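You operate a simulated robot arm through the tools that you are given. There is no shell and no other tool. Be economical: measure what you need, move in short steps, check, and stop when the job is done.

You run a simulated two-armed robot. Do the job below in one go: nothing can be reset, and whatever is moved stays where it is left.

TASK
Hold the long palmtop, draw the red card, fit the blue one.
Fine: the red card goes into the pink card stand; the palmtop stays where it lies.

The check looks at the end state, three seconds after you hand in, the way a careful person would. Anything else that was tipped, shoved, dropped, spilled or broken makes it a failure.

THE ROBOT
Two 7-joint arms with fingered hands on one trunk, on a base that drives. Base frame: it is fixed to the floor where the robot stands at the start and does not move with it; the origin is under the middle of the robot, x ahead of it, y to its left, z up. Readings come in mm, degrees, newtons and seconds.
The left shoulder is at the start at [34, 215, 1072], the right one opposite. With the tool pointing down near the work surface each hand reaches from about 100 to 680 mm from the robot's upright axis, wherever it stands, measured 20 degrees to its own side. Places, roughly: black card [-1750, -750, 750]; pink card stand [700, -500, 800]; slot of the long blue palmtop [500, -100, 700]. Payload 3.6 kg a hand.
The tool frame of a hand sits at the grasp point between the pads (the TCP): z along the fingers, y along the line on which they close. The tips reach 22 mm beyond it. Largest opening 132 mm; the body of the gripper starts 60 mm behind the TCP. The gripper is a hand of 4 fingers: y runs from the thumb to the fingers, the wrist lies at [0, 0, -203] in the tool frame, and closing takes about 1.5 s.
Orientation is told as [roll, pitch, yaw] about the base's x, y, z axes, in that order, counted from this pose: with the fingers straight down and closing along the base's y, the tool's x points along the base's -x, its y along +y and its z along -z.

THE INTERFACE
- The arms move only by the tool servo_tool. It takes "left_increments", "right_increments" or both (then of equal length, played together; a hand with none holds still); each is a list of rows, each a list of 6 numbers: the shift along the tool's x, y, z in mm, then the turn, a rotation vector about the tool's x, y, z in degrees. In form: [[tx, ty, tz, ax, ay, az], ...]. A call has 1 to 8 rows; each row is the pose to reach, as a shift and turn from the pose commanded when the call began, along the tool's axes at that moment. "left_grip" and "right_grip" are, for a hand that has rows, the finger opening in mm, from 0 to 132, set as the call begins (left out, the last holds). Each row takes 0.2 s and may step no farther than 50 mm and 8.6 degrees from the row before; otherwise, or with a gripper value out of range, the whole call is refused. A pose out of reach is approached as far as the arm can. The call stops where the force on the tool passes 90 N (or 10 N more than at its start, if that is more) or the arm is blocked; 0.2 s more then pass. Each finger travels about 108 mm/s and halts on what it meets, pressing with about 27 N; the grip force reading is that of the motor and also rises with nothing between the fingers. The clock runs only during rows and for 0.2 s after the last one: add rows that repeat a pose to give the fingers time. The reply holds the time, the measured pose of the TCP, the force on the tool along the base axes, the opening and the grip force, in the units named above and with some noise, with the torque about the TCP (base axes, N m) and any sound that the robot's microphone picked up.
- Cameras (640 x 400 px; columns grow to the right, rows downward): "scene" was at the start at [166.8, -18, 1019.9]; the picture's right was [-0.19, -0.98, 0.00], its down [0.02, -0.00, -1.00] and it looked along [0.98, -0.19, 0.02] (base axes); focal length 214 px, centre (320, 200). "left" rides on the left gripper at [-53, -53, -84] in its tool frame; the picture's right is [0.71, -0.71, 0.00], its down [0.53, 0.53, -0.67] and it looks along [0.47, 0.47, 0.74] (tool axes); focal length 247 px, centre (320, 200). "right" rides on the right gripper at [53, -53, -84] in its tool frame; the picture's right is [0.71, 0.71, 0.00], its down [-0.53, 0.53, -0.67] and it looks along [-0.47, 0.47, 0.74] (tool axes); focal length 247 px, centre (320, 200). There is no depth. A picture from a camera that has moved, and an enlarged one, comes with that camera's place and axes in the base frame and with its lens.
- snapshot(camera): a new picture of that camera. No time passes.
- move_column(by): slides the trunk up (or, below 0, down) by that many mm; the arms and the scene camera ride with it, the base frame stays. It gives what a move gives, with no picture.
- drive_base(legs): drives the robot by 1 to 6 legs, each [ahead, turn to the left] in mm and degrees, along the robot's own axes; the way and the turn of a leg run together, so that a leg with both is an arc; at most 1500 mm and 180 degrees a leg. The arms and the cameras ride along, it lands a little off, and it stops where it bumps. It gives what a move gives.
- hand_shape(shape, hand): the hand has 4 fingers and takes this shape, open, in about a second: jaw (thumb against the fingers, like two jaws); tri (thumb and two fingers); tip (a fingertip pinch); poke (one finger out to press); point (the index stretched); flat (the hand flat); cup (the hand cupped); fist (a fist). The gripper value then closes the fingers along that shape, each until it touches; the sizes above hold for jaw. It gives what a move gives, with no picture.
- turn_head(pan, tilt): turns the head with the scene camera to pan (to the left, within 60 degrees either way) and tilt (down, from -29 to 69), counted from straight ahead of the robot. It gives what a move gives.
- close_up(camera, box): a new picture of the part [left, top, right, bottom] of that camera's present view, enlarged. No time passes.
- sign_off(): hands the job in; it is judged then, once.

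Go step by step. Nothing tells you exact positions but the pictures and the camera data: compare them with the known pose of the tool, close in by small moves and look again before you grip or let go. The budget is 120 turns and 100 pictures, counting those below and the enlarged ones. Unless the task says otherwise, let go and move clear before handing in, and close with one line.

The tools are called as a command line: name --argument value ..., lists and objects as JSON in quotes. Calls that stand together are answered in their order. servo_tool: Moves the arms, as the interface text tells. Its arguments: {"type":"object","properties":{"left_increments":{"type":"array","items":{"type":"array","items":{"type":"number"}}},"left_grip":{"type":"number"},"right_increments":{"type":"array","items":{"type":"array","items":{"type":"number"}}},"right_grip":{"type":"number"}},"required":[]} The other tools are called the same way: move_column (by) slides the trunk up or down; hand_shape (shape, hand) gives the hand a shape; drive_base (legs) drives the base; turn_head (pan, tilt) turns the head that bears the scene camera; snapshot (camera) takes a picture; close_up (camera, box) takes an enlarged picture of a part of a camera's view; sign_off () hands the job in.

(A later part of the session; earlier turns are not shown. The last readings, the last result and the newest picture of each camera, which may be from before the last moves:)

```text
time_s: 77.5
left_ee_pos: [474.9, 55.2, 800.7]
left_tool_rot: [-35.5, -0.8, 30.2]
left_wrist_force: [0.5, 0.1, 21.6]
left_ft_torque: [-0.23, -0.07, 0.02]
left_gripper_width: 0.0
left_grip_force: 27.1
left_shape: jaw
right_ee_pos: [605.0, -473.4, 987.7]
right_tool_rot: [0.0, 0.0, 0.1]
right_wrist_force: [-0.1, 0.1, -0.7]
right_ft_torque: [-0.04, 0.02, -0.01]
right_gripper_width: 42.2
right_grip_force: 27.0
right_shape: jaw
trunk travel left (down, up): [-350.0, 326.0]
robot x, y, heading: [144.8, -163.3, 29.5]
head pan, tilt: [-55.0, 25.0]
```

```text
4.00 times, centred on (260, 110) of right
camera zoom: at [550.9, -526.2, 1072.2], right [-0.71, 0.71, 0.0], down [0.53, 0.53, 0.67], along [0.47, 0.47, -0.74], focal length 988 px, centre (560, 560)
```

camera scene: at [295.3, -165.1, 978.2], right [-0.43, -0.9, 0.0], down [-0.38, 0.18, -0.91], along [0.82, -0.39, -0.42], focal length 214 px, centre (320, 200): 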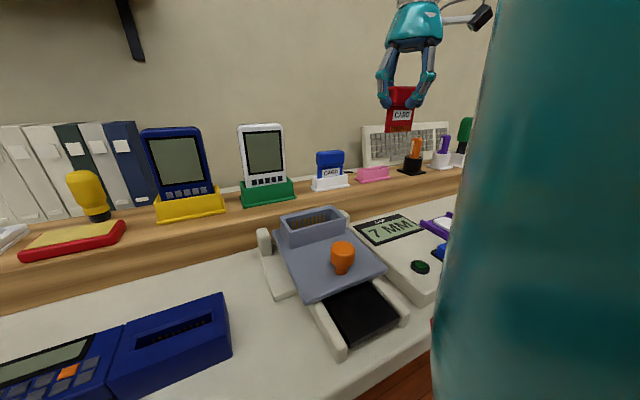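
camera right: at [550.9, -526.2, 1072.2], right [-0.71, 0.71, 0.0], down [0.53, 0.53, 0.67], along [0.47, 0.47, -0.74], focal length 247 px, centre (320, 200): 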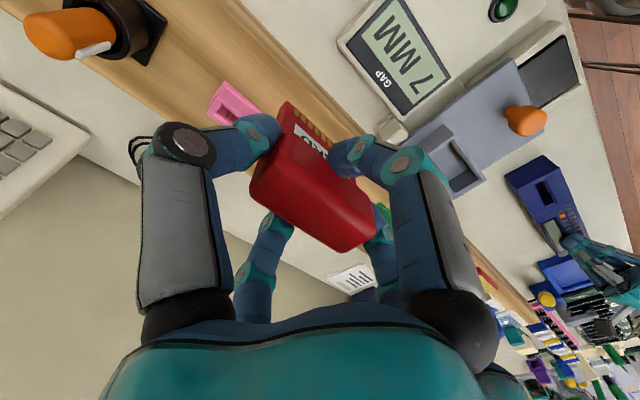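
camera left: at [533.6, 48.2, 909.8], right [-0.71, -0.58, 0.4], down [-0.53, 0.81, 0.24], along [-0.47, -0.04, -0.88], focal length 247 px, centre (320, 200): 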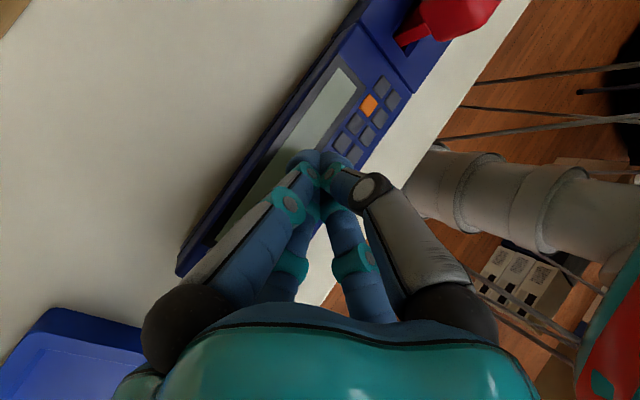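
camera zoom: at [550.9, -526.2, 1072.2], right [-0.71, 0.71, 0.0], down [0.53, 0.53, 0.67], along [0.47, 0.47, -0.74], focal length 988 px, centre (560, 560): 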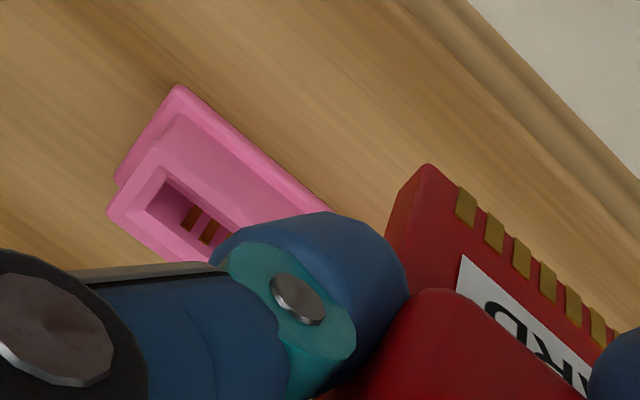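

The pink rim spans y −461 to −536 at x ≈ 681–705. I'll move the card above it and compare directly.

servo_tool --right_increments '[[-30, -8, 0, 0, 0, 0], [-60, -17, 0, 0, 0, 0], [-88, -25, 10, 0, 0, 0], [-88, -25, 35, 0, 0, 0], [-88, -25, 57, 0, 0, 0], [-88, -25, 57, 0, 0, 0]]'

close_up --camera "scene" --box '[300, 100, 460, 200]'

snapshot --camera "right"

```text
time_s: 78.9
left_ee_pos: [475.4, 54.9, 800.5]
left_tool_rot: [-35.4, -0.8, 30.2]
left_wrist_force: [0.7, -0.2, 23.3]
left_ft_torque: [-0.3, -0.07, -0.01]
left_gripper_width: 0.0
left_grip_force: 26.8
left_shape: jaw
right_ee_pos: [695.1, -497.7, 933.8]
right_tool_rot: [0.1, 0.0, 0.0]
right_wrist_force: [0.7, -0.1, 0.3]
right_ft_torque: [0.02, 0.02, -0.03]
right_gripper_width: 42.3
right_grip_force: 26.8
right_shape: jaw
trunk travel left (down, up): [-350.0, 326.0]
robot x, y, heading: [143.8, -158.8, 29.5]
head pan, tilt: [-55.0, 25.0]
```

```text
4.00 times, centred on (380, 150) of scene
camera zoom: at [295.4, -165.1, 978.3], right [-0.43, -0.9, 0.0], down [-0.38, 0.18, -0.91], along [0.82, -0.39, -0.42], focal length 858 px, centre (80, 400)
```

zoom: 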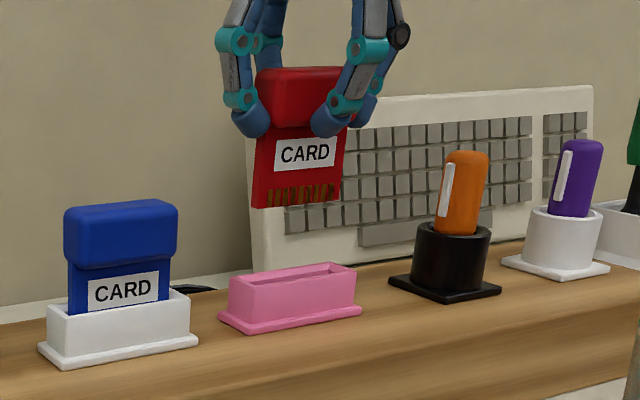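

```text
42 pictures are left
camera right: at [641.3, -550.0, 1017.4], right [-0.71, 0.71, 0.0], down [0.53, 0.53, 0.67], along [0.47, 0.47, -0.74], focal length 247 px, centre (320, 200)
```

right: 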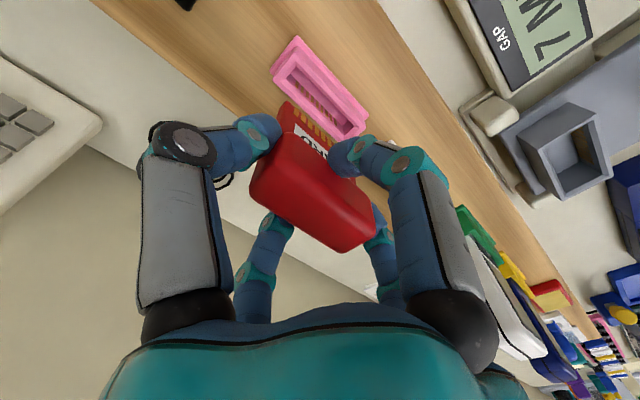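

Both cameras see the card and the stand well. A zoomed right view will give a precise slot fix.

close_up --camera "right" --box '[250, 25, 410, 125]'

```text
4.00 times, centred on (330, 75) of right
camera zoom: at [641.3, -550.0, 1017.4], right [-0.71, 0.71, 0.0], down [0.53, 0.53, 0.67], along [0.47, 0.47, -0.74], focal length 988 px, centre (280, 700)
```

zoom: 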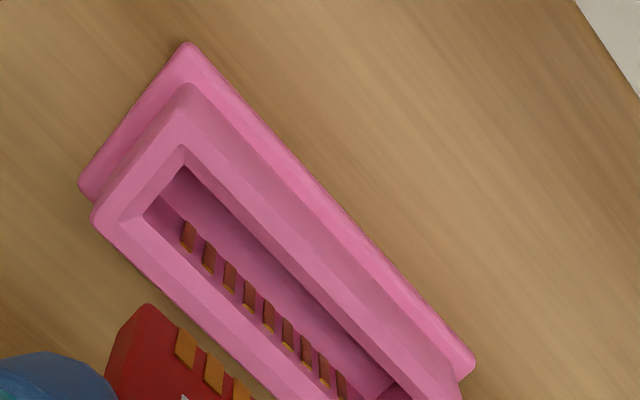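

The slot centre is at x ≈ 690 and the card centre at x ≈ 696, so I'll shift back 6 mm. Then I'll lower until the card is just above the rim and look again.

servo_tool --right_increments '[[6, -1, 0, 0, 0, 0], [6, -1, 12, 0, 0, 0], [6, -1, 24, 0, 0, 0], [6, -1, 30, 0, 0, 0], [6, -1, 30, 0, 0, 0]]'

close_up --camera "right" --box '[250, 25, 410, 125]'

close_up --camera "scene" --box '[330, 120, 430, 183]'

```text
time_s: 80.1
left_ee_pos: [474.5, 54.9, 800.0]
left_tool_rot: [-35.5, -0.9, 30.2]
left_wrist_force: [0.2, 0.6, 22.5]
left_ft_torque: [-0.3, -0.07, 0.02]
left_gripper_width: 0.0
left_grip_force: 26.9
left_shape: jaw
right_ee_pos: [688.9, -498.1, 902.0]
right_tool_rot: [0.0, -0.1, 0.0]
right_wrist_force: [0.4, 0.8, 0.6]
right_ft_torque: [-0.01, 0.02, 0.03]
right_gripper_width: 42.1
right_grip_force: 27.5
right_shape: jaw
trunk travel left (down, up): [-350.0, 326.0]
robot x, y, heading: [146.1, -162.8, 29.4]
head pan, tilt: [-55.0, 25.0]
```

```text
4.00 times, centred on (330, 75) of right
camera zoom: at [635.1, -551.4, 986.5], right [-0.71, 0.71, 0.0], down [0.53, 0.53, 0.67], along [0.47, 0.47, -0.74], focal length 988 px, centre (280, 700)
```

zoom: 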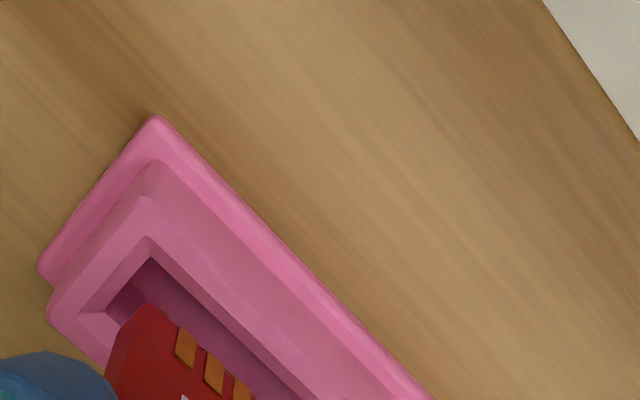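

```text
6.35 times, centred on (380, 152) of scene
camera zoom: at [295.3, -165.1, 978.3], right [-0.43, -0.9, 0.0], down [-0.38, 0.18, -0.91], along [0.82, -0.39, -0.42], focal length 1362 px, centre (-61, 508)
```

zoom: 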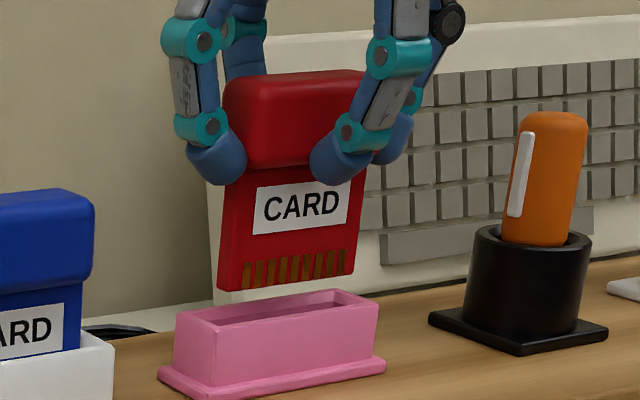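

The card lines up with the chamfered slot in both directions. I'll lower it in small steps.

servo_tool --right_increments '[[0, 0, 4, 0, 0, 0], [0, 0, 8, 0, 0, 0], [0, 0, 12, 0, 0, 0], [0, 0, 16, 0, 0, 0], [0, 0, 16, 0, 0, 0]]'

close_up --camera "scene" --box '[330, 120, 430, 183]'

```text
time_s: 81.3
left_ee_pos: [475.7, 54.5, 799.9]
left_tool_rot: [-35.6, -0.9, 30.3]
left_wrist_force: [1.4, -1.5, 23.3]
left_ft_torque: [-0.28, -0.05, -0.01]
left_gripper_width: 0.1
left_grip_force: 27.0
left_shape: jaw
right_ee_pos: [687.5, -497.9, 886.6]
right_tool_rot: [0.1, -0.1, 0.0]
right_wrist_force: [0.7, -0.3, 0.9]
right_ft_torque: [-0.02, -0.03, 0.03]
right_gripper_width: 42.4
right_grip_force: 27.1
right_shape: jaw
trunk travel left (down, up): [-350.0, 326.0]
robot x, y, heading: [144.7, -161.9, 29.4]
head pan, tilt: [-55.0, 25.0]
```

```text
6.35 times, centred on (380, 152) of scene
camera zoom: at [295.3, -165.1, 978.3], right [-0.43, -0.9, 0.0], down [-0.38, 0.18, -0.91], along [0.82, -0.39, -0.42], focal length 1362 px, centre (-61, 508)
```

zoom: 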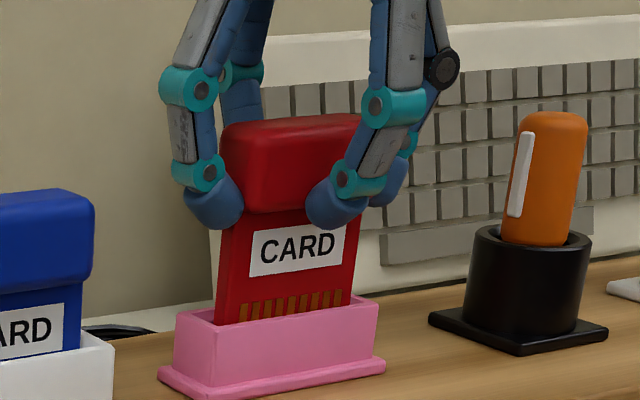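

It is entering the slot without force. I'll go on down until it seats.

servo_tool --right_increments '[[0, 0, 3, 0, 0, 0], [0, 0, 6, 0, 0, 0], [0, 0, 9, 0, 0, 0], [0, 0, 12, 0, 0, 0]]'

close_up --camera "scene" --box '[330, 120, 430, 183]'

```text
time_s: 82.3
left_ee_pos: [474.6, 53.8, 800.1]
left_tool_rot: [-35.5, -0.9, 30.2]
left_wrist_force: [-1.0, -0.5, 25.2]
left_ft_torque: [-0.3, -0.07, 0.01]
left_gripper_width: 0.0
left_grip_force: 27.4
left_shape: jaw
right_ee_pos: [686.9, -500.1, 873.9]
right_tool_rot: [-0.1, 0.0, 0.1]
right_wrist_force: [6.7, 3.2, 1.4]
right_ft_torque: [-0.02, -0.17, 0.0]
right_gripper_width: 42.1
right_grip_force: 26.8
right_shape: jaw
trunk travel left (down, up): [-350.0, 326.0]
robot x, y, heading: [144.2, -159.3, 29.5]
head pan, tilt: [-55.0, 25.0]
```

```text
6.35 times, centred on (380, 152) of scene
camera zoom: at [295.6, -164.9, 978.3], right [-0.43, -0.9, 0.0], down [-0.38, 0.18, -0.91], along [0.82, -0.39, -0.42], focal length 1362 px, centre (-61, 508)
```

zoom: 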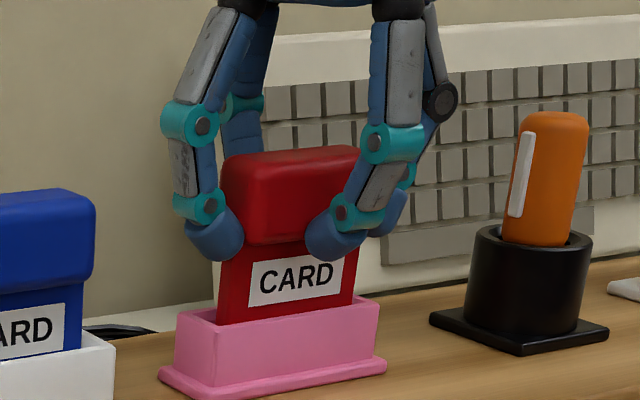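

Light side forces of +6.7 N in x and +3 N in y mean I should shift a little that way, then finish seating.

servo_tool --right_increments '[[-1.5, 1, 0, 0, 0, 0], [-1.5, 1, 3, 0, 0, 0], [-1.5, 1, 5, 0, 0, 0], [-1.5, 1, 7, 0, 0, 0]]'

close_up --camera "scene" --box '[310, 120, 430, 195]'

```text
time_s: 83.3
left_ee_pos: [475.2, 53.9, 800.1]
left_tool_rot: [-35.6, -0.8, 30.2]
left_wrist_force: [-0.1, -2.3, 23.5]
left_ft_torque: [-0.33, -0.02, -0.03]
left_gripper_width: 0.1
left_grip_force: 27.7
left_shape: jaw
right_ee_pos: [690.6, -498.3, 868.5]
right_tool_rot: [0.1, -0.2, 0.1]
right_wrist_force: [7.1, 6.9, 5.4]
right_ft_torque: [0.03, -0.1, -0.02]
right_gripper_width: 42.4
right_grip_force: 27.0
right_shape: jaw
trunk travel left (down, up): [-350.0, 326.0]
robot x, y, heading: [144.2, -161.3, 29.5]
head pan, tilt: [-55.0, 25.0]
```

```text
5.33 times, centred on (370, 158) of scene
camera zoom: at [295.5, -164.5, 978.3], right [-0.43, -0.9, 0.0], down [-0.38, 0.18, -0.91], along [0.82, -0.39, -0.42], focal length 1144 px, centre (53, 427)
```

zoom: 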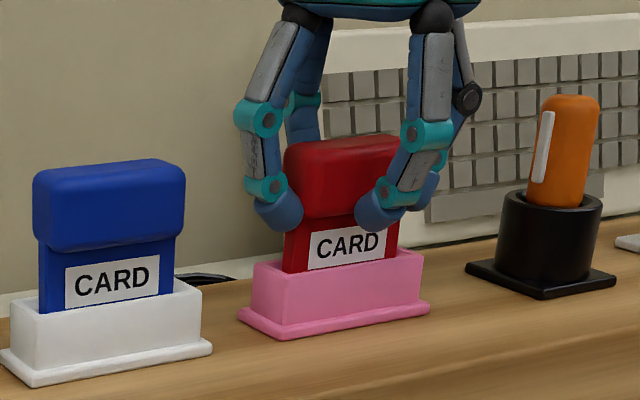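

The red card sits about as deep as the blue one. I'll nudge down slightly more with compliance to confirm it's seated.

servo_tool --right_increments '[[-1, 1.5, 0, 0, 0, 0], [-1, 1.5, 2, 0, 0, 0], [-1, 1.5, 4, 0, 0, 0], [-1, 1.5, 4, 0, 0, 0]]'

```text
time_s: 84.3
left_ee_pos: [473.3, 55.9, 800.2]
left_tool_rot: [-35.6, -1.0, 30.2]
left_wrist_force: [3.7, -2.4, 18.1]
left_ft_torque: [-0.23, -0.14, 0.06]
left_gripper_width: 0.2
left_grip_force: 27.0
left_shape: jaw
right_ee_pos: [689.9, -497.3, 867.6]
right_tool_rot: [-0.2, -0.6, -0.1]
right_wrist_force: [8.0, -5.5, 40.7]
right_ft_torque: [-0.19, -0.16, 0.03]
right_gripper_width: 43.0
right_grip_force: 27.0
right_shape: jaw
trunk travel left (down, up): [-350.0, 326.0]
robot x, y, heading: [144.1, -162.1, 29.3]
head pan, tilt: [-55.0, 25.0]
```

It has bottomed out. I'll ease off, open, and check.

servo_tool --right_increments '[[0.5, -0.5, -3, 0, 0, 0], [0.5, -0.5, -3, 0, 0, 0]]'

servo_tool --right_increments '[[0, 0, 0, 0, 0, 0], [0, 0, 0, 0, 0, 0], [0, 0, 0, 0, 0, 0], [0, 0, 0, 0, 0, 0], [0, 0, -15, 0, 0, 0], [0, 0, -30, 0, 0, 0]]' --right_grip 100

close_up --camera "scene" --box '[310, 120, 430, 195]'

```text
time_s: 84.9
left_ee_pos: [475.2, 56.3, 799.9]
left_tool_rot: [-35.5, -0.9, 30.3]
left_wrist_force: [-1.4, 2.1, 23.7]
left_ft_torque: [-0.23, 0.03, 0.0]
left_gripper_width: 0.0
left_grip_force: 27.3
left_shape: jaw
right_ee_pos: [687.9, -497.2, 868.4]
right_tool_rot: [-0.1, -0.4, 0.0]
right_wrist_force: [12.2, -6.0, 27.2]
right_ft_torque: [-0.22, -0.27, -0.01]
right_gripper_width: 43.5
right_grip_force: 27.4
right_shape: jaw
trunk travel left (down, up): [-350.0, 326.0]
robot x, y, heading: [147.5, -161.8, 29.4]
head pan, tilt: [-55.0, 25.0]
```

```text
time_s: 86.3
left_ee_pos: [475.3, 54.9, 799.7]
left_tool_rot: [-35.5, -0.8, 30.2]
left_wrist_force: [-2.3, 3.6, 26.1]
left_ft_torque: [-0.24, -0.01, -0.01]
left_gripper_width: 0.1
left_grip_force: 27.2
left_shape: jaw
right_ee_pos: [688.6, -496.6, 895.9]
right_tool_rot: [0.0, 0.0, 0.0]
right_wrist_force: [0.1, 0.4, -1.3]
right_ft_torque: [0.04, -0.03, -0.01]
right_gripper_width: 99.8
right_grip_force: 0.0
right_shape: jaw
trunk travel left (down, up): [-350.0, 326.0]
robot x, y, heading: [148.1, -162.9, 29.3]
head pan, tilt: [-55.0, 25.0]
```

```text
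5.33 times, centred on (370, 158) of scene
camera zoom: at [295.0, -164.9, 978.3], right [-0.43, -0.9, 0.0], down [-0.38, 0.18, -0.91], along [0.82, -0.39, -0.42], focal length 1144 px, centre (53, 427)
```

zoom: 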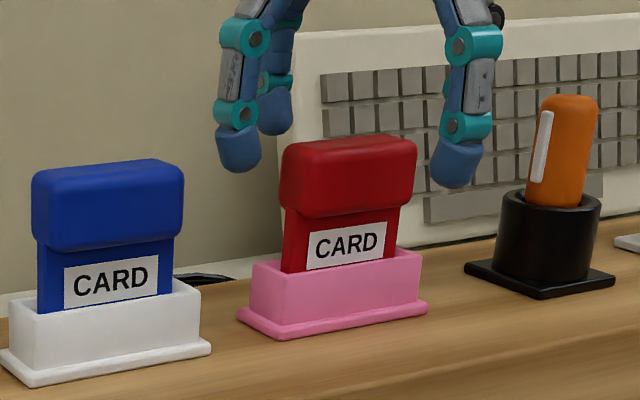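

The red card stands in the pink stand. I'll rise and move over the blue card for a look.

servo_tool --right_increments '[[0, 0, -35, 0, 0, 0], [0, 0, -70, 0, 0, 0], [5, 40, -80, 0, 0, 0], [5, 80, -80, 0, 0, 0], [5, 112, -80, 0, 0, 0], [5, 112, -80, 0, 0, 0]]'

snapshot --camera "right"

close_up --camera "scene" --box '[290, 120, 450, 220]'

```text
time_s: 87.7
left_ee_pos: [475.0, 55.5, 800.0]
left_tool_rot: [-35.5, -0.8, 30.3]
left_wrist_force: [-1.8, 1.5, 24.4]
left_ft_torque: [-0.23, -0.01, -0.06]
left_gripper_width: 0.0
left_grip_force: 27.3
left_shape: jaw
right_ee_pos: [682.1, -385.9, 977.5]
right_tool_rot: [0.0, 0.0, -0.1]
right_wrist_force: [-0.3, -0.1, 0.7]
right_ft_torque: [0.0, 0.0, 0.0]
right_gripper_width: 99.9
right_grip_force: 0.1
right_shape: jaw
trunk travel left (down, up): [-350.0, 326.0]
robot x, y, heading: [146.8, -167.2, 29.2]
head pan, tilt: [-55.0, 25.0]
```

```text
34 pictures are left
camera right: at [629.1, -438.1, 1062.4], right [-0.71, 0.71, 0.0], down [0.53, 0.53, 0.67], along [0.47, 0.47, -0.74], focal length 247 px, centre (320, 200)
```

right: 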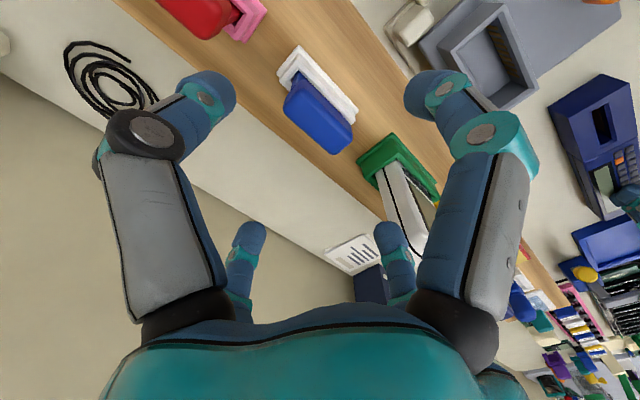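

```text
4.00 times, centred on (370, 170) of scene
camera zoom: at [295.0, -165.0, 978.3], right [-0.43, -0.9, 0.0], down [-0.38, 0.18, -0.91], along [0.82, -0.39, -0.42], focal length 858 px, centre (120, 320)
```

zoom: 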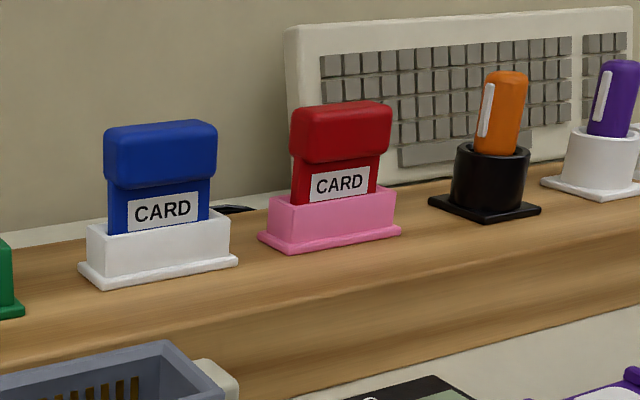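

I'll zoom on the blue head.

close_up --camera "right" --box '[240, 40, 400, 140]'

```text
4.00 times, centred on (320, 90) of right
camera zoom: at [629.1, -438.1, 1062.4], right [-0.71, 0.71, 0.0], down [0.53, 0.53, 0.67], along [0.47, 0.47, -0.74], focal length 988 px, centre (320, 640)
```

zoom: 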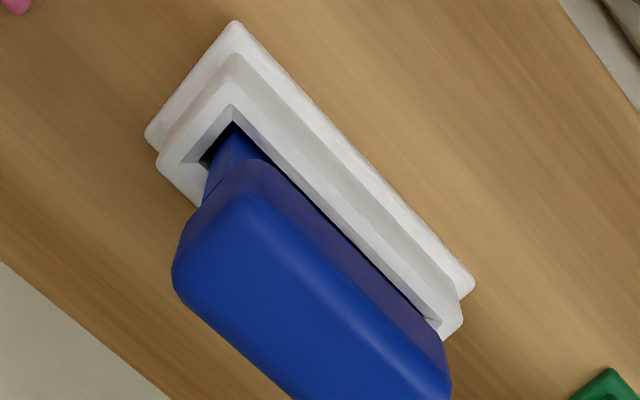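

The blue head is at about (688, −378). I'll come down to just above it and check centring.

servo_tool --right_increments '[[-3, 4, 30, 0, 0, 0], [-6, 8, 62, 0, 0, 0], [-6, 8, 62, 0, 0, 0]]' --right_grip 110

snapshot --camera "right"

close_up --camera "scene" --box '[250, 100, 410, 200]'

```text
time_s: 88.5
left_ee_pos: [475.4, 54.6, 801.0]
left_tool_rot: [-35.5, -0.9, 30.2]
left_wrist_force: [-2.2, 2.7, 24.5]
left_ft_torque: [-0.28, 0.05, -0.07]
left_gripper_width: 0.2
left_grip_force: 27.3
left_shape: jaw
right_ee_pos: [689.5, -379.4, 915.2]
right_tool_rot: [-0.1, 0.0, 0.0]
right_wrist_force: [0.3, -0.9, 0.0]
right_ft_torque: [0.01, 0.0, 0.01]
right_gripper_width: 109.6
right_grip_force: 0.0
right_shape: jaw
trunk travel left (down, up): [-350.0, 326.0]
robot x, y, heading: [146.1, -160.0, 29.6]
head pan, tilt: [-55.0, 25.0]
```

```text
31 pictures are left
camera right: at [635.1, -431.8, 998.5], right [-0.71, 0.71, 0.0], down [0.53, 0.53, 0.67], along [0.47, 0.47, -0.74], focal length 247 px, centre (320, 200)
```

right: 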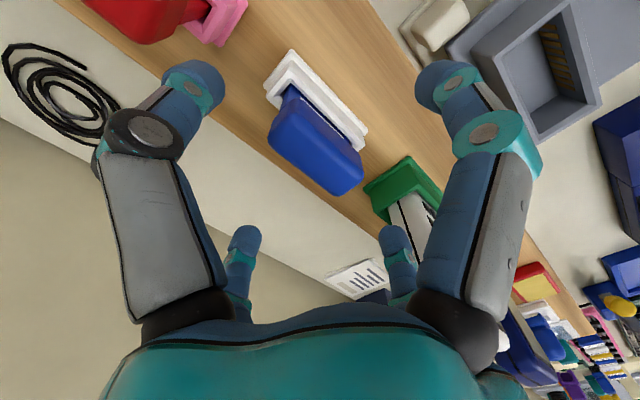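

```text
4.00 times, centred on (330, 150) of scene
camera zoom: at [295.1, -165.0, 978.4], right [-0.43, -0.9, 0.0], down [-0.38, 0.18, -0.91], along [0.82, -0.39, -0.42], focal length 858 px, centre (280, 400)
```

zoom: 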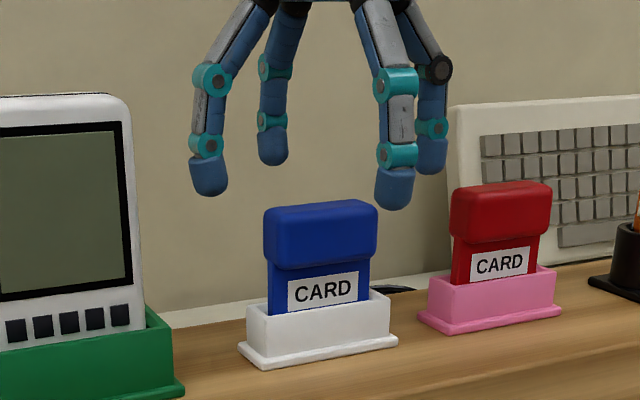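

The fingers straddle the blue head with clearance. I'll descend to grip height.

servo_tool --right_increments '[[0, 0, 15, 0, 0, 0], [0, 0, 30, 0, 0, 0], [0, 0, 40, 0, 0, 0], [0, 0, 47, 0, 0, 0], [0, 0, 47, 0, 0, 0]]'

snapshot --camera "right"

```text
time_s: 89.7
left_ee_pos: [475.3, 55.7, 798.7]
left_tool_rot: [-35.5, -0.9, 30.2]
left_wrist_force: [-2.5, 1.1, 25.3]
left_ft_torque: [-0.26, 0.02, -0.02]
left_gripper_width: 0.0
left_grip_force: 27.0
left_shape: jaw
right_ee_pos: [689.1, -375.7, 868.0]
right_tool_rot: [0.0, -0.1, 0.0]
right_wrist_force: [-0.9, -0.7, -0.4]
right_ft_torque: [-0.03, -0.02, 0.0]
right_gripper_width: 109.8
right_grip_force: 0.0
right_shape: jaw
trunk travel left (down, up): [-350.0, 326.0]
robot x, y, heading: [142.0, -162.2, 29.3]
head pan, tilt: [-55.0, 25.0]
```

```text
29 pictures are left
camera right: at [636.0, -429.5, 951.8], right [-0.71, 0.71, 0.0], down [0.53, 0.53, 0.67], along [0.47, 0.47, -0.74], focal length 247 px, centre (320, 200)
```

right: 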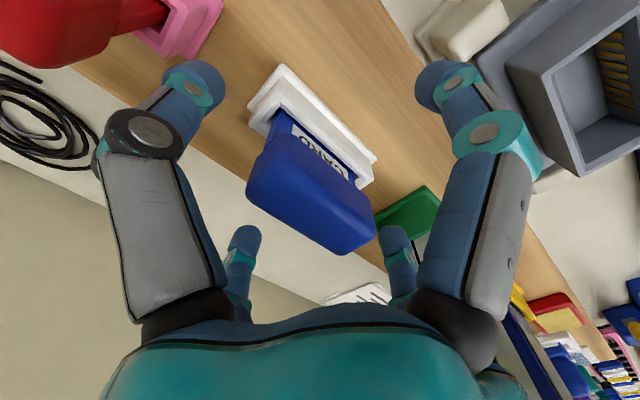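

The framing is almost identical to the red grip. I'll close.

servo_tool --right_increments '[[0, 0, 0, 0, 0, 0], [0, 0, 0, 0, 0, 0], [0, 0, 0, 0, 0, 0], [0, 0, 0, 0, 0, 0], [0, 0, 0, 0, 0, 0], [0, 0, 0, 0, 0, 0], [0, 0, 0, 0, 0, 0]]' --right_grip 0

servo_tool --right_increments '[[0, 0, -5, 0, 0, 0], [0, 0, -12, 0, 0, 0], [0, 0, -20, 0, 0, 0], [0, 0, -30, 0, 0, 0], [0, 0, -30, 0, 0, 0]]'

close_up --camera "scene" --box '[250, 100, 410, 200]'

```text
time_s: 91.3
left_ee_pos: [474.5, 55.5, 800.3]
left_tool_rot: [-35.5, -0.8, 30.3]
left_wrist_force: [-2.6, 1.5, 25.3]
left_ft_torque: [-0.26, 0.03, -0.04]
left_gripper_width: 0.0
left_grip_force: 27.2
left_shape: jaw
right_ee_pos: [690.0, -375.6, 866.5]
right_tool_rot: [0.0, 0.0, 0.0]
right_wrist_force: [-0.1, 0.0, -1.1]
right_ft_torque: [-0.03, 0.0, 0.0]
right_gripper_width: 43.1
right_grip_force: 26.8
right_shape: jaw
trunk travel left (down, up): [-350.0, 326.0]
robot x, y, heading: [146.8, -162.8, 29.1]
head pan, tilt: [-55.0, 25.0]
```

```text
time_s: 92.5
left_ee_pos: [474.4, 55.3, 799.7]
left_tool_rot: [-35.5, -0.9, 30.2]
left_wrist_force: [-1.7, 1.4, 25.7]
left_ft_torque: [-0.25, 0.04, -0.04]
left_gripper_width: 0.4
left_grip_force: 26.7
left_shape: jaw
right_ee_pos: [689.2, -377.1, 897.4]
right_tool_rot: [0.0, 0.0, 0.1]
right_wrist_force: [-0.2, 0.2, -1.0]
right_ft_torque: [-0.01, 0.0, 0.0]
right_gripper_width: 43.2
right_grip_force: 26.9
right_shape: jaw
trunk travel left (down, up): [-350.0, 326.0]
robot x, y, heading: [145.9, -165.9, 29.4]
head pan, tilt: [-55.0, 25.0]
```

```text
4.00 times, centred on (330, 150) of scene
camera zoom: at [295.1, -165.0, 978.3], right [-0.43, -0.9, 0.0], down [-0.38, 0.18, -0.91], along [0.82, -0.39, -0.42], focal length 858 px, centre (280, 400)
```

zoom: 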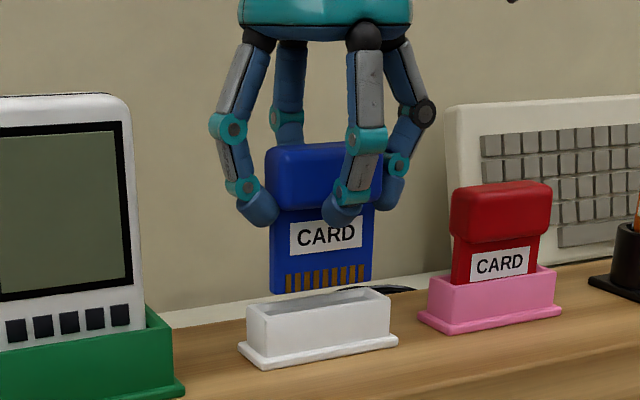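

The blue card is out and the white stand stayed put. I'll lift, back away from the ledge, and carry the card to the palmtop.

servo_tool --right_increments '[[0, 0, -44, 0, 0, 0], [0, 0, -88, 0, 0, 0], [45, 0, -88, 0, 0, 0], [90, 0, -88, 0, 0, 0], [120, 35, -88, 0, 0, 0], [128, 83, -88, 0, 0, 0], [136, 130, -88, 0, 0, 0], [144, 178, -88, 0, 0, 0]]'

turn_head --pan -28 --tilt 40

```text
time_s: 94.3
left_ee_pos: [474.4, 55.7, 799.3]
left_tool_rot: [-35.5, -0.9, 30.1]
left_wrist_force: [-0.2, 2.0, 24.0]
left_ft_torque: [-0.24, -0.01, -0.01]
left_gripper_width: 0.0
left_grip_force: 27.0
left_shape: jaw
right_ee_pos: [556.6, -211.7, 991.0]
right_tool_rot: [0.1, 0.1, 0.1]
right_wrist_force: [-0.5, -1.1, -0.6]
right_ft_torque: [-0.03, -0.02, -0.03]
right_gripper_width: 43.1
right_grip_force: 27.3
right_shape: jaw
right hand out of reach, approached as far as the arm can: row 8
trunk travel left (down, up): [-350.0, 326.0]
robot x, y, heading: [146.5, -164.6, 29.2]
head pan, tilt: [-55.0, 25.0]
```

```text
time_s: 95.2
left_ee_pos: [474.8, 55.6, 799.0]
left_tool_rot: [-35.5, -0.9, 30.3]
left_wrist_force: [-1.6, 0.8, 23.9]
left_ft_torque: [-0.28, -0.02, 0.0]
left_gripper_width: 0.1
left_grip_force: 26.7
left_shape: jaw
right_ee_pos: [556.5, -212.1, 991.8]
right_tool_rot: [0.0, 0.1, 0.1]
right_wrist_force: [0.4, -1.3, 0.0]
right_ft_torque: [-0.02, 0.0, 0.01]
right_gripper_width: 43.1
right_grip_force: 27.3
right_shape: jaw
trunk travel left (down, up): [-350.0, 326.0]
robot x, y, heading: [144.2, -162.8, 29.1]
head pan, tilt: [-28.0, 40.0]
```

I'll continue to above the slot.

servo_tool --right_increments '[[20, 35, 10, 0, 0, 0], [43, 70, 20, 0, 0, 0], [66, 104, 40, 0, 0, 0], [66, 104, 40, 0, 0, 0]]'

snapshot --camera "right"

snapshot --camera "scene"

```text
time_s: 96.2
left_ee_pos: [473.8, 54.5, 800.1]
left_tool_rot: [-35.4, -0.9, 30.1]
left_wrist_force: [-1.6, 1.1, 25.5]
left_ft_torque: [-0.31, 0.01, -0.03]
left_gripper_width: 0.1
left_grip_force: 27.0
left_shape: jaw
right_ee_pos: [556.4, -210.9, 991.9]
right_tool_rot: [0.0, 0.1, 0.1]
right_wrist_force: [0.4, 0.2, -0.5]
right_ft_torque: [-0.04, 0.0, -0.01]
right_gripper_width: 42.9
right_grip_force: 27.4
right_shape: jaw
right hand out of reach, approached as far as the arm can: row 1, 2, 3, 4
trunk travel left (down, up): [-350.0, 326.0]
robot x, y, heading: [142.2, -166.1, 29.3]
head pan, tilt: [-28.0, 40.0]
```

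```text
27 pictures are left
camera right: at [503.5, -263.9, 1077.0], right [-0.71, 0.71, 0.0], down [0.53, 0.53, 0.67], along [0.47, 0.47, -0.74], focal length 247 px, centre (320, 200)
```

right: 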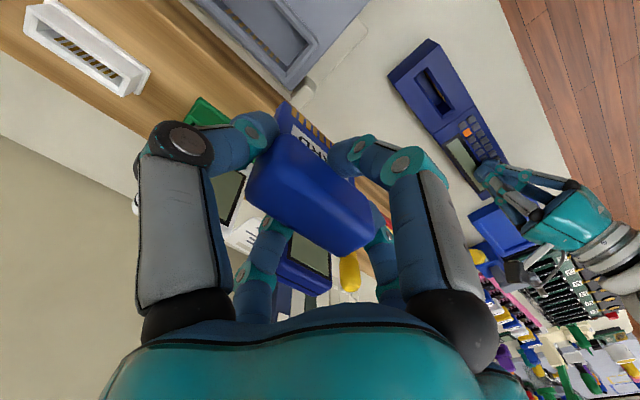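

```text
26 pictures are left
camera scene: at [297.0, -123.1, 955.0], right [0.02, -1.0, 0.0], down [-0.64, -0.02, -0.77], along [0.77, 0.02, -0.64], focal length 214 px, centre (320, 200)
```

scene: 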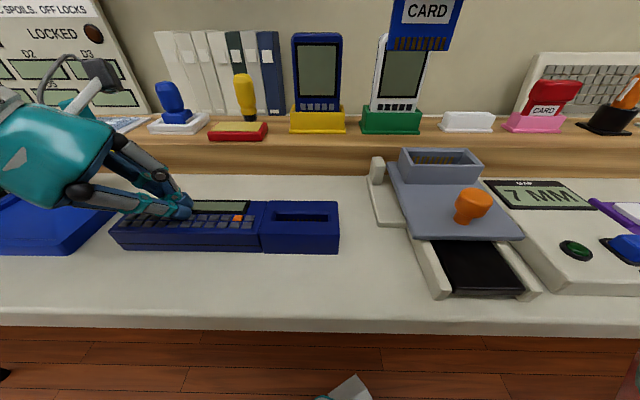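

The wrist seems to be at a joint limit here. I'll turn the hand to the arm's natural yaw (about +28°), as it was when it first went to the slot.

servo_tool --right_increments '[[0, 0, 0, 0, 0, -7], [0, 0, 0, 0, 0, -14], [0, 0, 0, 0, 0, -21], [0, 0, 0, 0, 0, -28], [0, 0, 0, 0, 0, -28]]'

```text
time_s: 97.4
left_ee_pos: [474.3, 54.8, 799.8]
left_tool_rot: [-35.6, -1.0, 30.3]
left_wrist_force: [-2.2, 1.2, 25.1]
left_ft_torque: [-0.29, 0.01, 0.01]
left_gripper_width: 0.0
left_grip_force: 27.2
left_shape: jaw
right_ee_pos: [557.0, -213.0, 991.4]
right_tool_rot: [0.0, 0.1, 28.2]
right_wrist_force: [0.8, 0.4, 0.1]
right_ft_torque: [0.04, 0.01, 0.02]
right_gripper_width: 43.0
right_grip_force: 27.1
right_shape: jaw
trunk travel left (down, up): [-350.0, 326.0]
robot x, y, heading: [145.1, -157.7, 29.4]
head pan, tilt: [-28.0, 40.0]
```

The rotation worked. I'll move over to the slot in this attitude.

servo_tool --right_increments '[[3, 35, 8, 0, 0, 0], [6, 70, 16, 0, 0, 0], [9, 105, 24, 0, 0, 0], [12, 140, 31, 0, 0, 0], [12, 140, 31, 0, 0, 0]]'

```text
time_s: 98.6
left_ee_pos: [474.2, 53.8, 801.0]
left_tool_rot: [-35.4, -0.9, 30.2]
left_wrist_force: [-0.8, 1.2, 24.2]
left_ft_torque: [-0.26, -0.03, -0.02]
left_gripper_width: 0.1
left_grip_force: 26.6
left_shape: jaw
right_ee_pos: [498.8, -179.3, 976.9]
right_tool_rot: [0.0, 0.0, 27.9]
right_wrist_force: [-1.1, -0.1, 0.5]
right_ft_torque: [-0.01, -0.01, 0.03]
right_gripper_width: 43.3
right_grip_force: 27.2
right_shape: jaw
right hand out of reach, approached as far as the arm can: row 2, 3, 4, 5
trunk travel left (down, up): [-350.0, 326.0]
robot x, y, heading: [146.7, -160.3, 29.3]
head pan, tilt: [-28.0, 40.0]
```

The arm is too folded there, so I'll arc further out from the shoulder before coming in over the slot.

servo_tool --right_increments '[[-40, -6, 0, 0, 0, 0], [-70, 20, 0, 0, 0, 0], [-80, 52, 5, 0, 0, 0], [-62, 62, 10, 0, 0, 7], [-42, 73, 17, 0, 0, 14], [-23, 83, 17, 0, 0, 21], [-23, 83, 17, 0, 0, 28], [-23, 83, 17, 0, 0, 28]]'

```text
time_s: 100.4
left_ee_pos: [475.0, 54.6, 799.8]
left_tool_rot: [-35.6, -1.0, 30.3]
left_wrist_force: [-1.7, 1.0, 25.1]
left_ft_torque: [-0.29, -0.01, -0.01]
left_gripper_width: 0.1
left_grip_force: 26.7
left_shape: jaw
right_ee_pos: [544.6, -214.4, 1000.5]
right_tool_rot: [0.1, 0.2, 0.0]
right_wrist_force: [0.1, 0.2, 0.2]
right_ft_torque: [0.01, -0.02, 0.01]
right_gripper_width: 42.8
right_grip_force: 26.8
right_shape: jaw
right hand out of reach, approached as far as the arm can: row 1, 2, 3, 4, 5, 6, 7, 8
trunk travel left (down, up): [-350.0, 326.0]
robot x, y, heading: [143.8, -160.0, 29.4]
head pan, tilt: [-28.0, 40.0]
```

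The reachable edge moves with hand yaw: y reached −212 at yaw 0 and −179 at yaw 28. I'll turn the hand further and try to cross the gap that way.

servo_tool --right_increments '[[0, 0, 0, 0, 0, -8], [0, 0, 0, 0, 0, -16], [0, 0, 0, 0, 0, -24], [0, 0, 0, 0, 0, -32], [0, 0, 0, 0, 0, -40], [0, 0, 0, 0, 0, -48], [0, 0, 0, 0, 0, -56], [0, 0, 0, 0, 0, -56]]'

```text
time_s: 102.2
left_ee_pos: [474.1, 53.7, 799.3]
left_tool_rot: [-35.4, -0.9, 30.2]
left_wrist_force: [-1.8, 1.2, 24.4]
left_ft_torque: [-0.27, -0.01, -0.01]
left_gripper_width: 0.1
left_grip_force: 27.4
left_shape: jaw
right_ee_pos: [548.0, -208.9, 1001.6]
right_tool_rot: [0.1, -0.1, 56.1]
right_wrist_force: [-0.7, 0.0, -0.3]
right_ft_torque: [-0.02, 0.02, 0.0]
right_gripper_width: 42.8
right_grip_force: 27.7
right_shape: jaw
trunk travel left (down, up): [-350.0, 326.0]
robot x, y, heading: [146.9, -162.2, 29.4]
head pan, tilt: [-28.0, 40.0]
```

Yaw 56 is fine. I'll translate toward the slot.

servo_tool --right_increments '[[-26, 29, 10, 0, 0, 0], [-53, 58, 20, 0, 0, 0], [-79, 87, 31, 0, 0, 0], [-79, 87, 31, 0, 0, 0]]'

```text
time_s: 103.2
left_ee_pos: [474.5, 55.7, 799.4]
left_tool_rot: [-35.6, -0.9, 30.2]
left_wrist_force: [-0.3, 0.1, 24.4]
left_ft_torque: [-0.29, -0.04, 0.02]
left_gripper_width: 0.0
left_grip_force: 26.9
left_shape: jaw
right_ee_pos: [532.3, -170.9, 983.0]
right_tool_rot: [0.0, 0.0, 55.8]
right_wrist_force: [-0.5, 0.7, -0.5]
right_ft_torque: [0.03, -0.02, 0.01]
right_gripper_width: 43.0
right_grip_force: 26.8
right_shape: jaw
right hand out of reach, approached as far as the arm can: row 2, 3, 4
trunk travel left (down, up): [-350.0, 326.0]
robot x, y, heading: [140.5, -162.8, 29.3]
head pan, tilt: [-28.0, 40.0]
```

Earlier crossings happened at greater height (z ≈ 1100). I'll raise the hand there first and then go across.

servo_tool --right_increments '[[0, 0, -40, 0, 0, 8], [0, 0, -80, 0, 0, 16], [0, 0, -120, 0, 0, 24], [0, 0, -150, 0, 0, 28], [0, 0, -150, 0, 0, 28]]'

```text
time_s: 104.4
left_ee_pos: [474.6, 55.7, 800.2]
left_tool_rot: [-35.5, -0.9, 30.2]
left_wrist_force: [-1.4, 0.6, 25.3]
left_ft_torque: [-0.3, 0.02, -0.02]
left_gripper_width: 0.1
left_grip_force: 26.8
left_shape: jaw
right_ee_pos: [535.0, -174.1, 1133.6]
right_tool_rot: [0.0, -0.1, 27.9]
right_wrist_force: [0.3, 0.4, -0.4]
right_ft_torque: [-0.05, -0.02, 0.01]
right_gripper_width: 42.9
right_grip_force: 27.3
right_shape: jaw
right hand out of reach, approached as far as the arm can: row 4
trunk travel left (down, up): [-350.0, 326.0]
robot x, y, heading: [144.3, -160.1, 29.6]
head pan, tilt: [-28.0, 40.0]
```

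High now. I'll translate across at this height.

servo_tool --right_increments '[[-2, 30, 0, 0, 0, 0], [-4, 60, 0, 0, 0, 0], [-6, 86, 0, 0, 0, 0], [-6, 86, 0, 0, 0, 0]]'

```text
time_s: 105.4
left_ee_pos: [474.5, 54.4, 799.2]
left_tool_rot: [-35.5, -0.8, 30.2]
left_wrist_force: [-4.1, 2.7, 26.3]
left_ft_torque: [-0.27, 0.0, -0.06]
left_gripper_width: 0.0
left_grip_force: 26.6
left_shape: jaw
right_ee_pos: [504.9, -172.1, 1109.8]
right_tool_rot: [0.0, -0.1, 27.9]
right_wrist_force: [0.1, -0.1, -0.5]
right_ft_torque: [-0.01, 0.01, -0.03]
right_gripper_width: 42.7
right_grip_force: 26.7
right_shape: jaw
right hand out of reach, approached as far as the arm can: row 1, 2, 3, 4
trunk travel left (down, up): [-350.0, 326.0]
robot x, y, heading: [142.0, -162.6, 29.2]
head pan, tilt: [-28.0, 40.0]
```

It is still stuck in this elbow configuration. I'll go back to the start-like arm pose (robot-relative [348, −343, 1153]) and cross from there, as it did the first time.

servo_tool --right_increments '[[-8, -32, -9, 0, 0, 0], [-16, -63, -17, 0, 0, 0], [-24, -95, -26, 0, 0, 0], [-32, -126, -34, 0, 0, 0], [-40, -158, -43, 0, 0, 0], [-40, -158, -43, 0, 0, 0]]'

servo_tool --right_increments '[[4, 45, 5, 0, 0, 0], [8, 90, 10, 0, 0, 0], [12, 135, 15, 0, 0, 0], [16, 180, 20, 0, 0, 0], [20, 225, 25, 0, 0, 0], [20, 225, 25, 0, 0, 0]]'

```text
time_s: 106.8
left_ee_pos: [474.3, 54.4, 800.4]
left_tool_rot: [-35.5, -0.9, 30.3]
left_wrist_force: [-1.1, 0.9, 25.1]
left_ft_torque: [-0.29, -0.04, 0.01]
left_gripper_width: 0.0
left_grip_force: 26.7
left_shape: jaw
right_ee_pos: [612.2, -293.4, 1155.6]
right_tool_rot: [0.0, -0.1, 28.1]
right_wrist_force: [0.7, -1.4, -0.5]
right_ft_torque: [-0.02, -0.03, -0.01]
right_gripper_width: 42.9
right_grip_force: 26.4
right_shape: jaw
trunk travel left (down, up): [-350.0, 326.0]
robot x, y, heading: [146.0, -161.3, 29.4]
head pan, tilt: [-28.0, 40.0]
```

```text
time_s: 108.2
left_ee_pos: [475.2, 54.3, 800.3]
left_tool_rot: [-35.6, -0.9, 30.2]
left_wrist_force: [-0.6, 1.2, 25.3]
left_ft_torque: [-0.28, -0.06, 0.0]
left_gripper_width: 0.0
left_grip_force: 27.4
left_shape: jaw
right_ee_pos: [493.1, -171.7, 1110.0]
right_tool_rot: [0.1, -0.1, 27.7]
right_wrist_force: [-0.6, 0.4, -0.4]
right_ft_torque: [-0.02, 0.01, 0.0]
right_gripper_width: 42.8
right_grip_force: 27.1
right_shape: jaw
right hand out of reach, approached as far as the arm can: row 4, 5, 6
trunk travel left (down, up): [-350.0, 326.0]
robot x, y, heading: [145.8, -158.3, 29.2]
head pan, tilt: [-28.0, 40.0]
```

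I can't get through that posture, so I'll move the base left instead to put the slot squarely in front of the right arm. First I'll lift the left hand off the palmtop.

servo_tool --left_increments '[[0, -26, -37, 0, 0, 0], [0, -52, -74, 0, 0, 0], [0, -78, -111, 0, 0, 0], [0, -104, -148, 0, 0, 0], [0, -130, -185, 0, 0, 0], [0, -150, -215, 0, 0, 0]]'

drive_base --legs '[[0, -45]]'

drive_base --legs '[[0, -45]]'

```text
time_s: 109.6
left_ee_pos: [470.6, 52.3, 1061.3]
left_tool_rot: [-35.4, -0.5, 30.2]
left_wrist_force: [-0.1, 0.1, -0.7]
left_ft_torque: [-0.01, -0.01, -0.01]
left_gripper_width: 0.1
left_grip_force: 26.8
left_shape: jaw
right_ee_pos: [493.7, -171.9, 1109.3]
right_tool_rot: [0.2, 0.0, 27.8]
right_wrist_force: [0.1, 0.1, -0.2]
right_ft_torque: [-0.02, 0.02, 0.0]
right_gripper_width: 42.8
right_grip_force: 26.8
right_shape: jaw
trunk travel left (down, up): [-350.0, 326.0]
robot x, y, heading: [143.8, -165.1, 29.2]
head pan, tilt: [-28.0, 40.0]
```

```text
time_s: 112.2
left_ee_pos: [524.2, -238.6, 1061.4]
left_tool_rot: [-35.3, -0.8, -14.7]
left_wrist_force: [-0.2, -0.1, -0.3]
left_ft_torque: [0.0, 0.01, 0.01]
left_gripper_width: 0.1
left_grip_force: 27.4
left_shape: jaw
right_ee_pos: [380.8, -414.3, 1109.8]
right_tool_rot: [0.2, -0.1, -17.2]
right_wrist_force: [0.0, -0.2, -0.5]
right_ft_torque: [0.0, -0.04, 0.0]
right_gripper_width: 42.5
right_grip_force: 27.2
right_shape: jaw
trunk travel left (down, up): [-350.0, 326.0]
robot x, y, heading: [147.3, -122.3, -15.2]
head pan, tilt: [-28.0, 40.0]
```

```text
time_s: 114.7
left_ee_pos: [336.8, -471.0, 1061.5]
left_tool_rot: [-35.3, -0.7, -59.5]
left_wrist_force: [0.1, -0.2, 0.5]
left_ft_torque: [0.0, -0.01, 0.0]
left_gripper_width: 0.0
left_grip_force: 27.0
left_shape: jaw
right_ee_pos: [112.1, -496.0, 1111.0]
right_tool_rot: [0.1, 0.0, -61.9]
right_wrist_force: [-1.1, 0.1, -0.9]
right_ft_torque: [-0.02, 0.02, -0.01]
right_gripper_width: 42.8
right_grip_force: 26.9
right_shape: jaw
trunk travel left (down, up): [-350.0, 326.0]
robot x, y, heading: [179.6, -110.6, -60.2]
head pan, tilt: [-28.0, 40.0]
```

I'll reverse along this heading, then turn back to face the bench.

drive_base --legs '[[-310, 0]]'

drive_base --legs '[[0, 30], [0, 30]]'

```text
time_s: 116.7
left_ee_pos: [184.4, -200.1, 1061.8]
left_tool_rot: [-35.3, -0.8, -59.3]
left_wrist_force: [-0.1, -0.1, -0.2]
left_ft_torque: [-0.03, -0.04, 0.06]
left_gripper_width: 0.2
left_grip_force: 26.7
left_shape: jaw
right_ee_pos: [-39.7, -227.4, 1111.6]
right_tool_rot: [0.0, -0.1, -61.5]
right_wrist_force: [0.3, 0.4, 0.1]
right_ft_torque: [0.01, 0.01, 0.0]
right_gripper_width: 42.7
right_grip_force: 27.2
right_shape: jaw
trunk travel left (down, up): [-350.0, 326.0]
robot x, y, heading: [28.5, 156.0, -59.6]
head pan, tilt: [-28.0, 40.0]
```

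```text
time_s: 120.5
left_ee_pos: [418.4, 115.9, 1061.7]
left_tool_rot: [-35.4, -0.7, 0.3]
left_wrist_force: [1.4, 0.1, 0.6]
left_ft_torque: [0.0, 0.04, -0.02]
left_gripper_width: 0.0
left_grip_force: 27.7
left_shape: jaw
right_ee_pos: [328.2, -90.6, 1113.2]
right_tool_rot: [0.2, 0.1, -1.9]
right_wrist_force: [0.4, 1.3, -0.2]
right_ft_torque: [-0.02, 0.01, 0.0]
right_gripper_width: 42.7
right_grip_force: 27.2
right_shape: jaw
trunk travel left (down, up): [-350.0, 326.0]
robot x, y, heading: [27.1, 113.7, -1.0]
head pan, tilt: [-28.0, 40.0]
stopped in leg 2: the robot was blocked; the commanded pose is now the measured one
```

The robot now stands with the slot straight ahead of the right shoulder. I'll extend the blue card over it.

servo_tool --right_increments '[[-38, 0, 20, 0, 0, -1.9], [-76, 0, 45, 0, 0, -1.9], [-114, 1, 80, 0, 0, -1.9], [-151, 1, 113, 0, 0, -1.9], [-151, 1, 113, 0, 0, -1.9]]'

turn_head --pan -15 --tilt 35

snapshot --camera "scene"

snapshot --camera "right"

```text
refused: row 3 steps farther than a row can; nothing moved
```

```text
time_s: 121.2
left_ee_pos: [418.3, 112.5, 1064.1]
left_tool_rot: [-35.3, -0.8, 0.2]
left_wrist_force: [0.3, -0.2, 0.3]
left_ft_torque: [-0.01, 0.01, 0.0]
left_gripper_width: 0.2
left_grip_force: 26.7
left_shape: jaw
right_ee_pos: [326.2, -94.3, 1112.9]
right_tool_rot: [0.3, -0.2, -1.9]
right_wrist_force: [-0.1, -0.2, 0.6]
right_ft_torque: [-0.01, 0.03, 0.01]
right_gripper_width: 42.6
right_grip_force: 27.1
right_shape: jaw
trunk travel left (down, up): [-350.0, 326.0]
robot x, y, heading: [30.6, 109.8, -0.9]
head pan, tilt: [-15.0, 35.0]
```

```text
25 pictures are left
camera scene: at [192.6, 84.9, 962.2], right [-0.27, -0.96, 0.0], down [-0.55, 0.16, -0.82], along [0.79, -0.22, -0.57], focal length 214 px, centre (320, 200)
```

scene: 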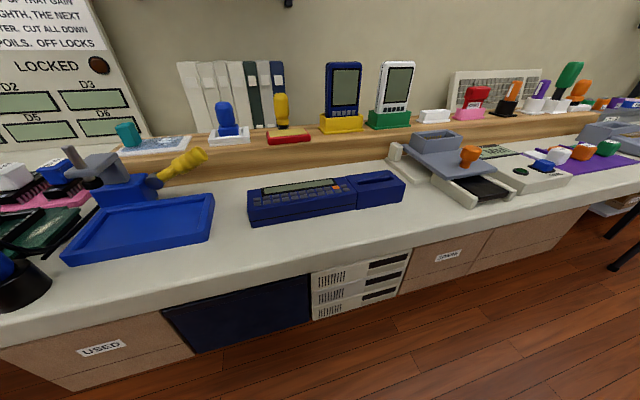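

```text
24 pictures are left
camera right: at [271.4, -144.7, 1197.7], right [-0.68, 0.73, 0.0], down [0.54, 0.5, 0.67], along [0.49, 0.46, -0.74], focal length 247 px, centre (320, 200)
```

right: 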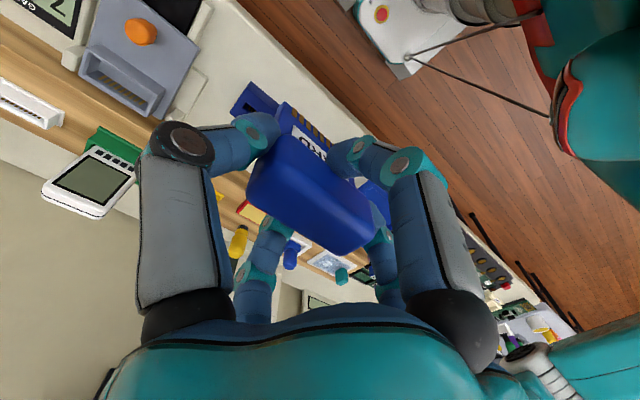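

I'll resend with shorter steps.

servo_tool --right_increments '[[-31, 0, 18, 0, 0, -1.9], [-62, 0, 40, 0, 0, -1.9], [-93, 0, 65, 0, 0, -1.9], [-124, 0, 90, 0, 0, -1.9], [-153, 4, 113, 0, 0, -1.9], [-153, 4, 150, 0, 0, -1.9], [-153, 4, 150, 0, 0, -1.9]]'

snapshot --camera "right"

```text
time_s: 122.8
left_ee_pos: [417.1, 112.2, 1064.0]
left_tool_rot: [-35.3, -0.8, 0.2]
left_wrist_force: [0.0, -0.6, 0.1]
left_ft_torque: [0.01, -0.03, 0.04]
left_gripper_width: 0.0
left_grip_force: 27.5
left_shape: jaw
right_ee_pos: [436.4, -139.2, 975.9]
right_tool_rot: [0.5, -0.2, 0.0]
right_wrist_force: [-0.2, -0.8, -0.5]
right_ft_torque: [-0.02, 0.01, 0.02]
right_gripper_width: 42.7
right_grip_force: 26.6
right_shape: jaw
right hand out of reach, approached as far as the arm can: row 2, 3, 4, 5, 6, 7
trunk travel left (down, up): [-350.0, 326.0]
robot x, y, heading: [31.0, 111.8, -0.8]
head pan, tilt: [-15.0, 35.0]
```

```text
23 pictures are left
camera right: at [384.0, -192.5, 1059.6], right [-0.71, 0.71, 0.0], down [0.52, 0.52, 0.67], along [0.48, 0.48, -0.74], focal length 247 px, centre (320, 200)
```

right: 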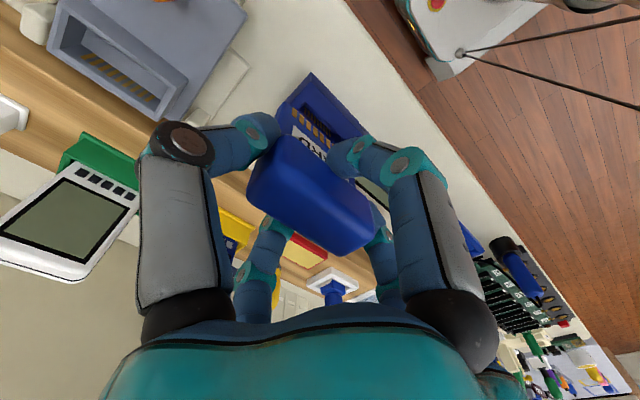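

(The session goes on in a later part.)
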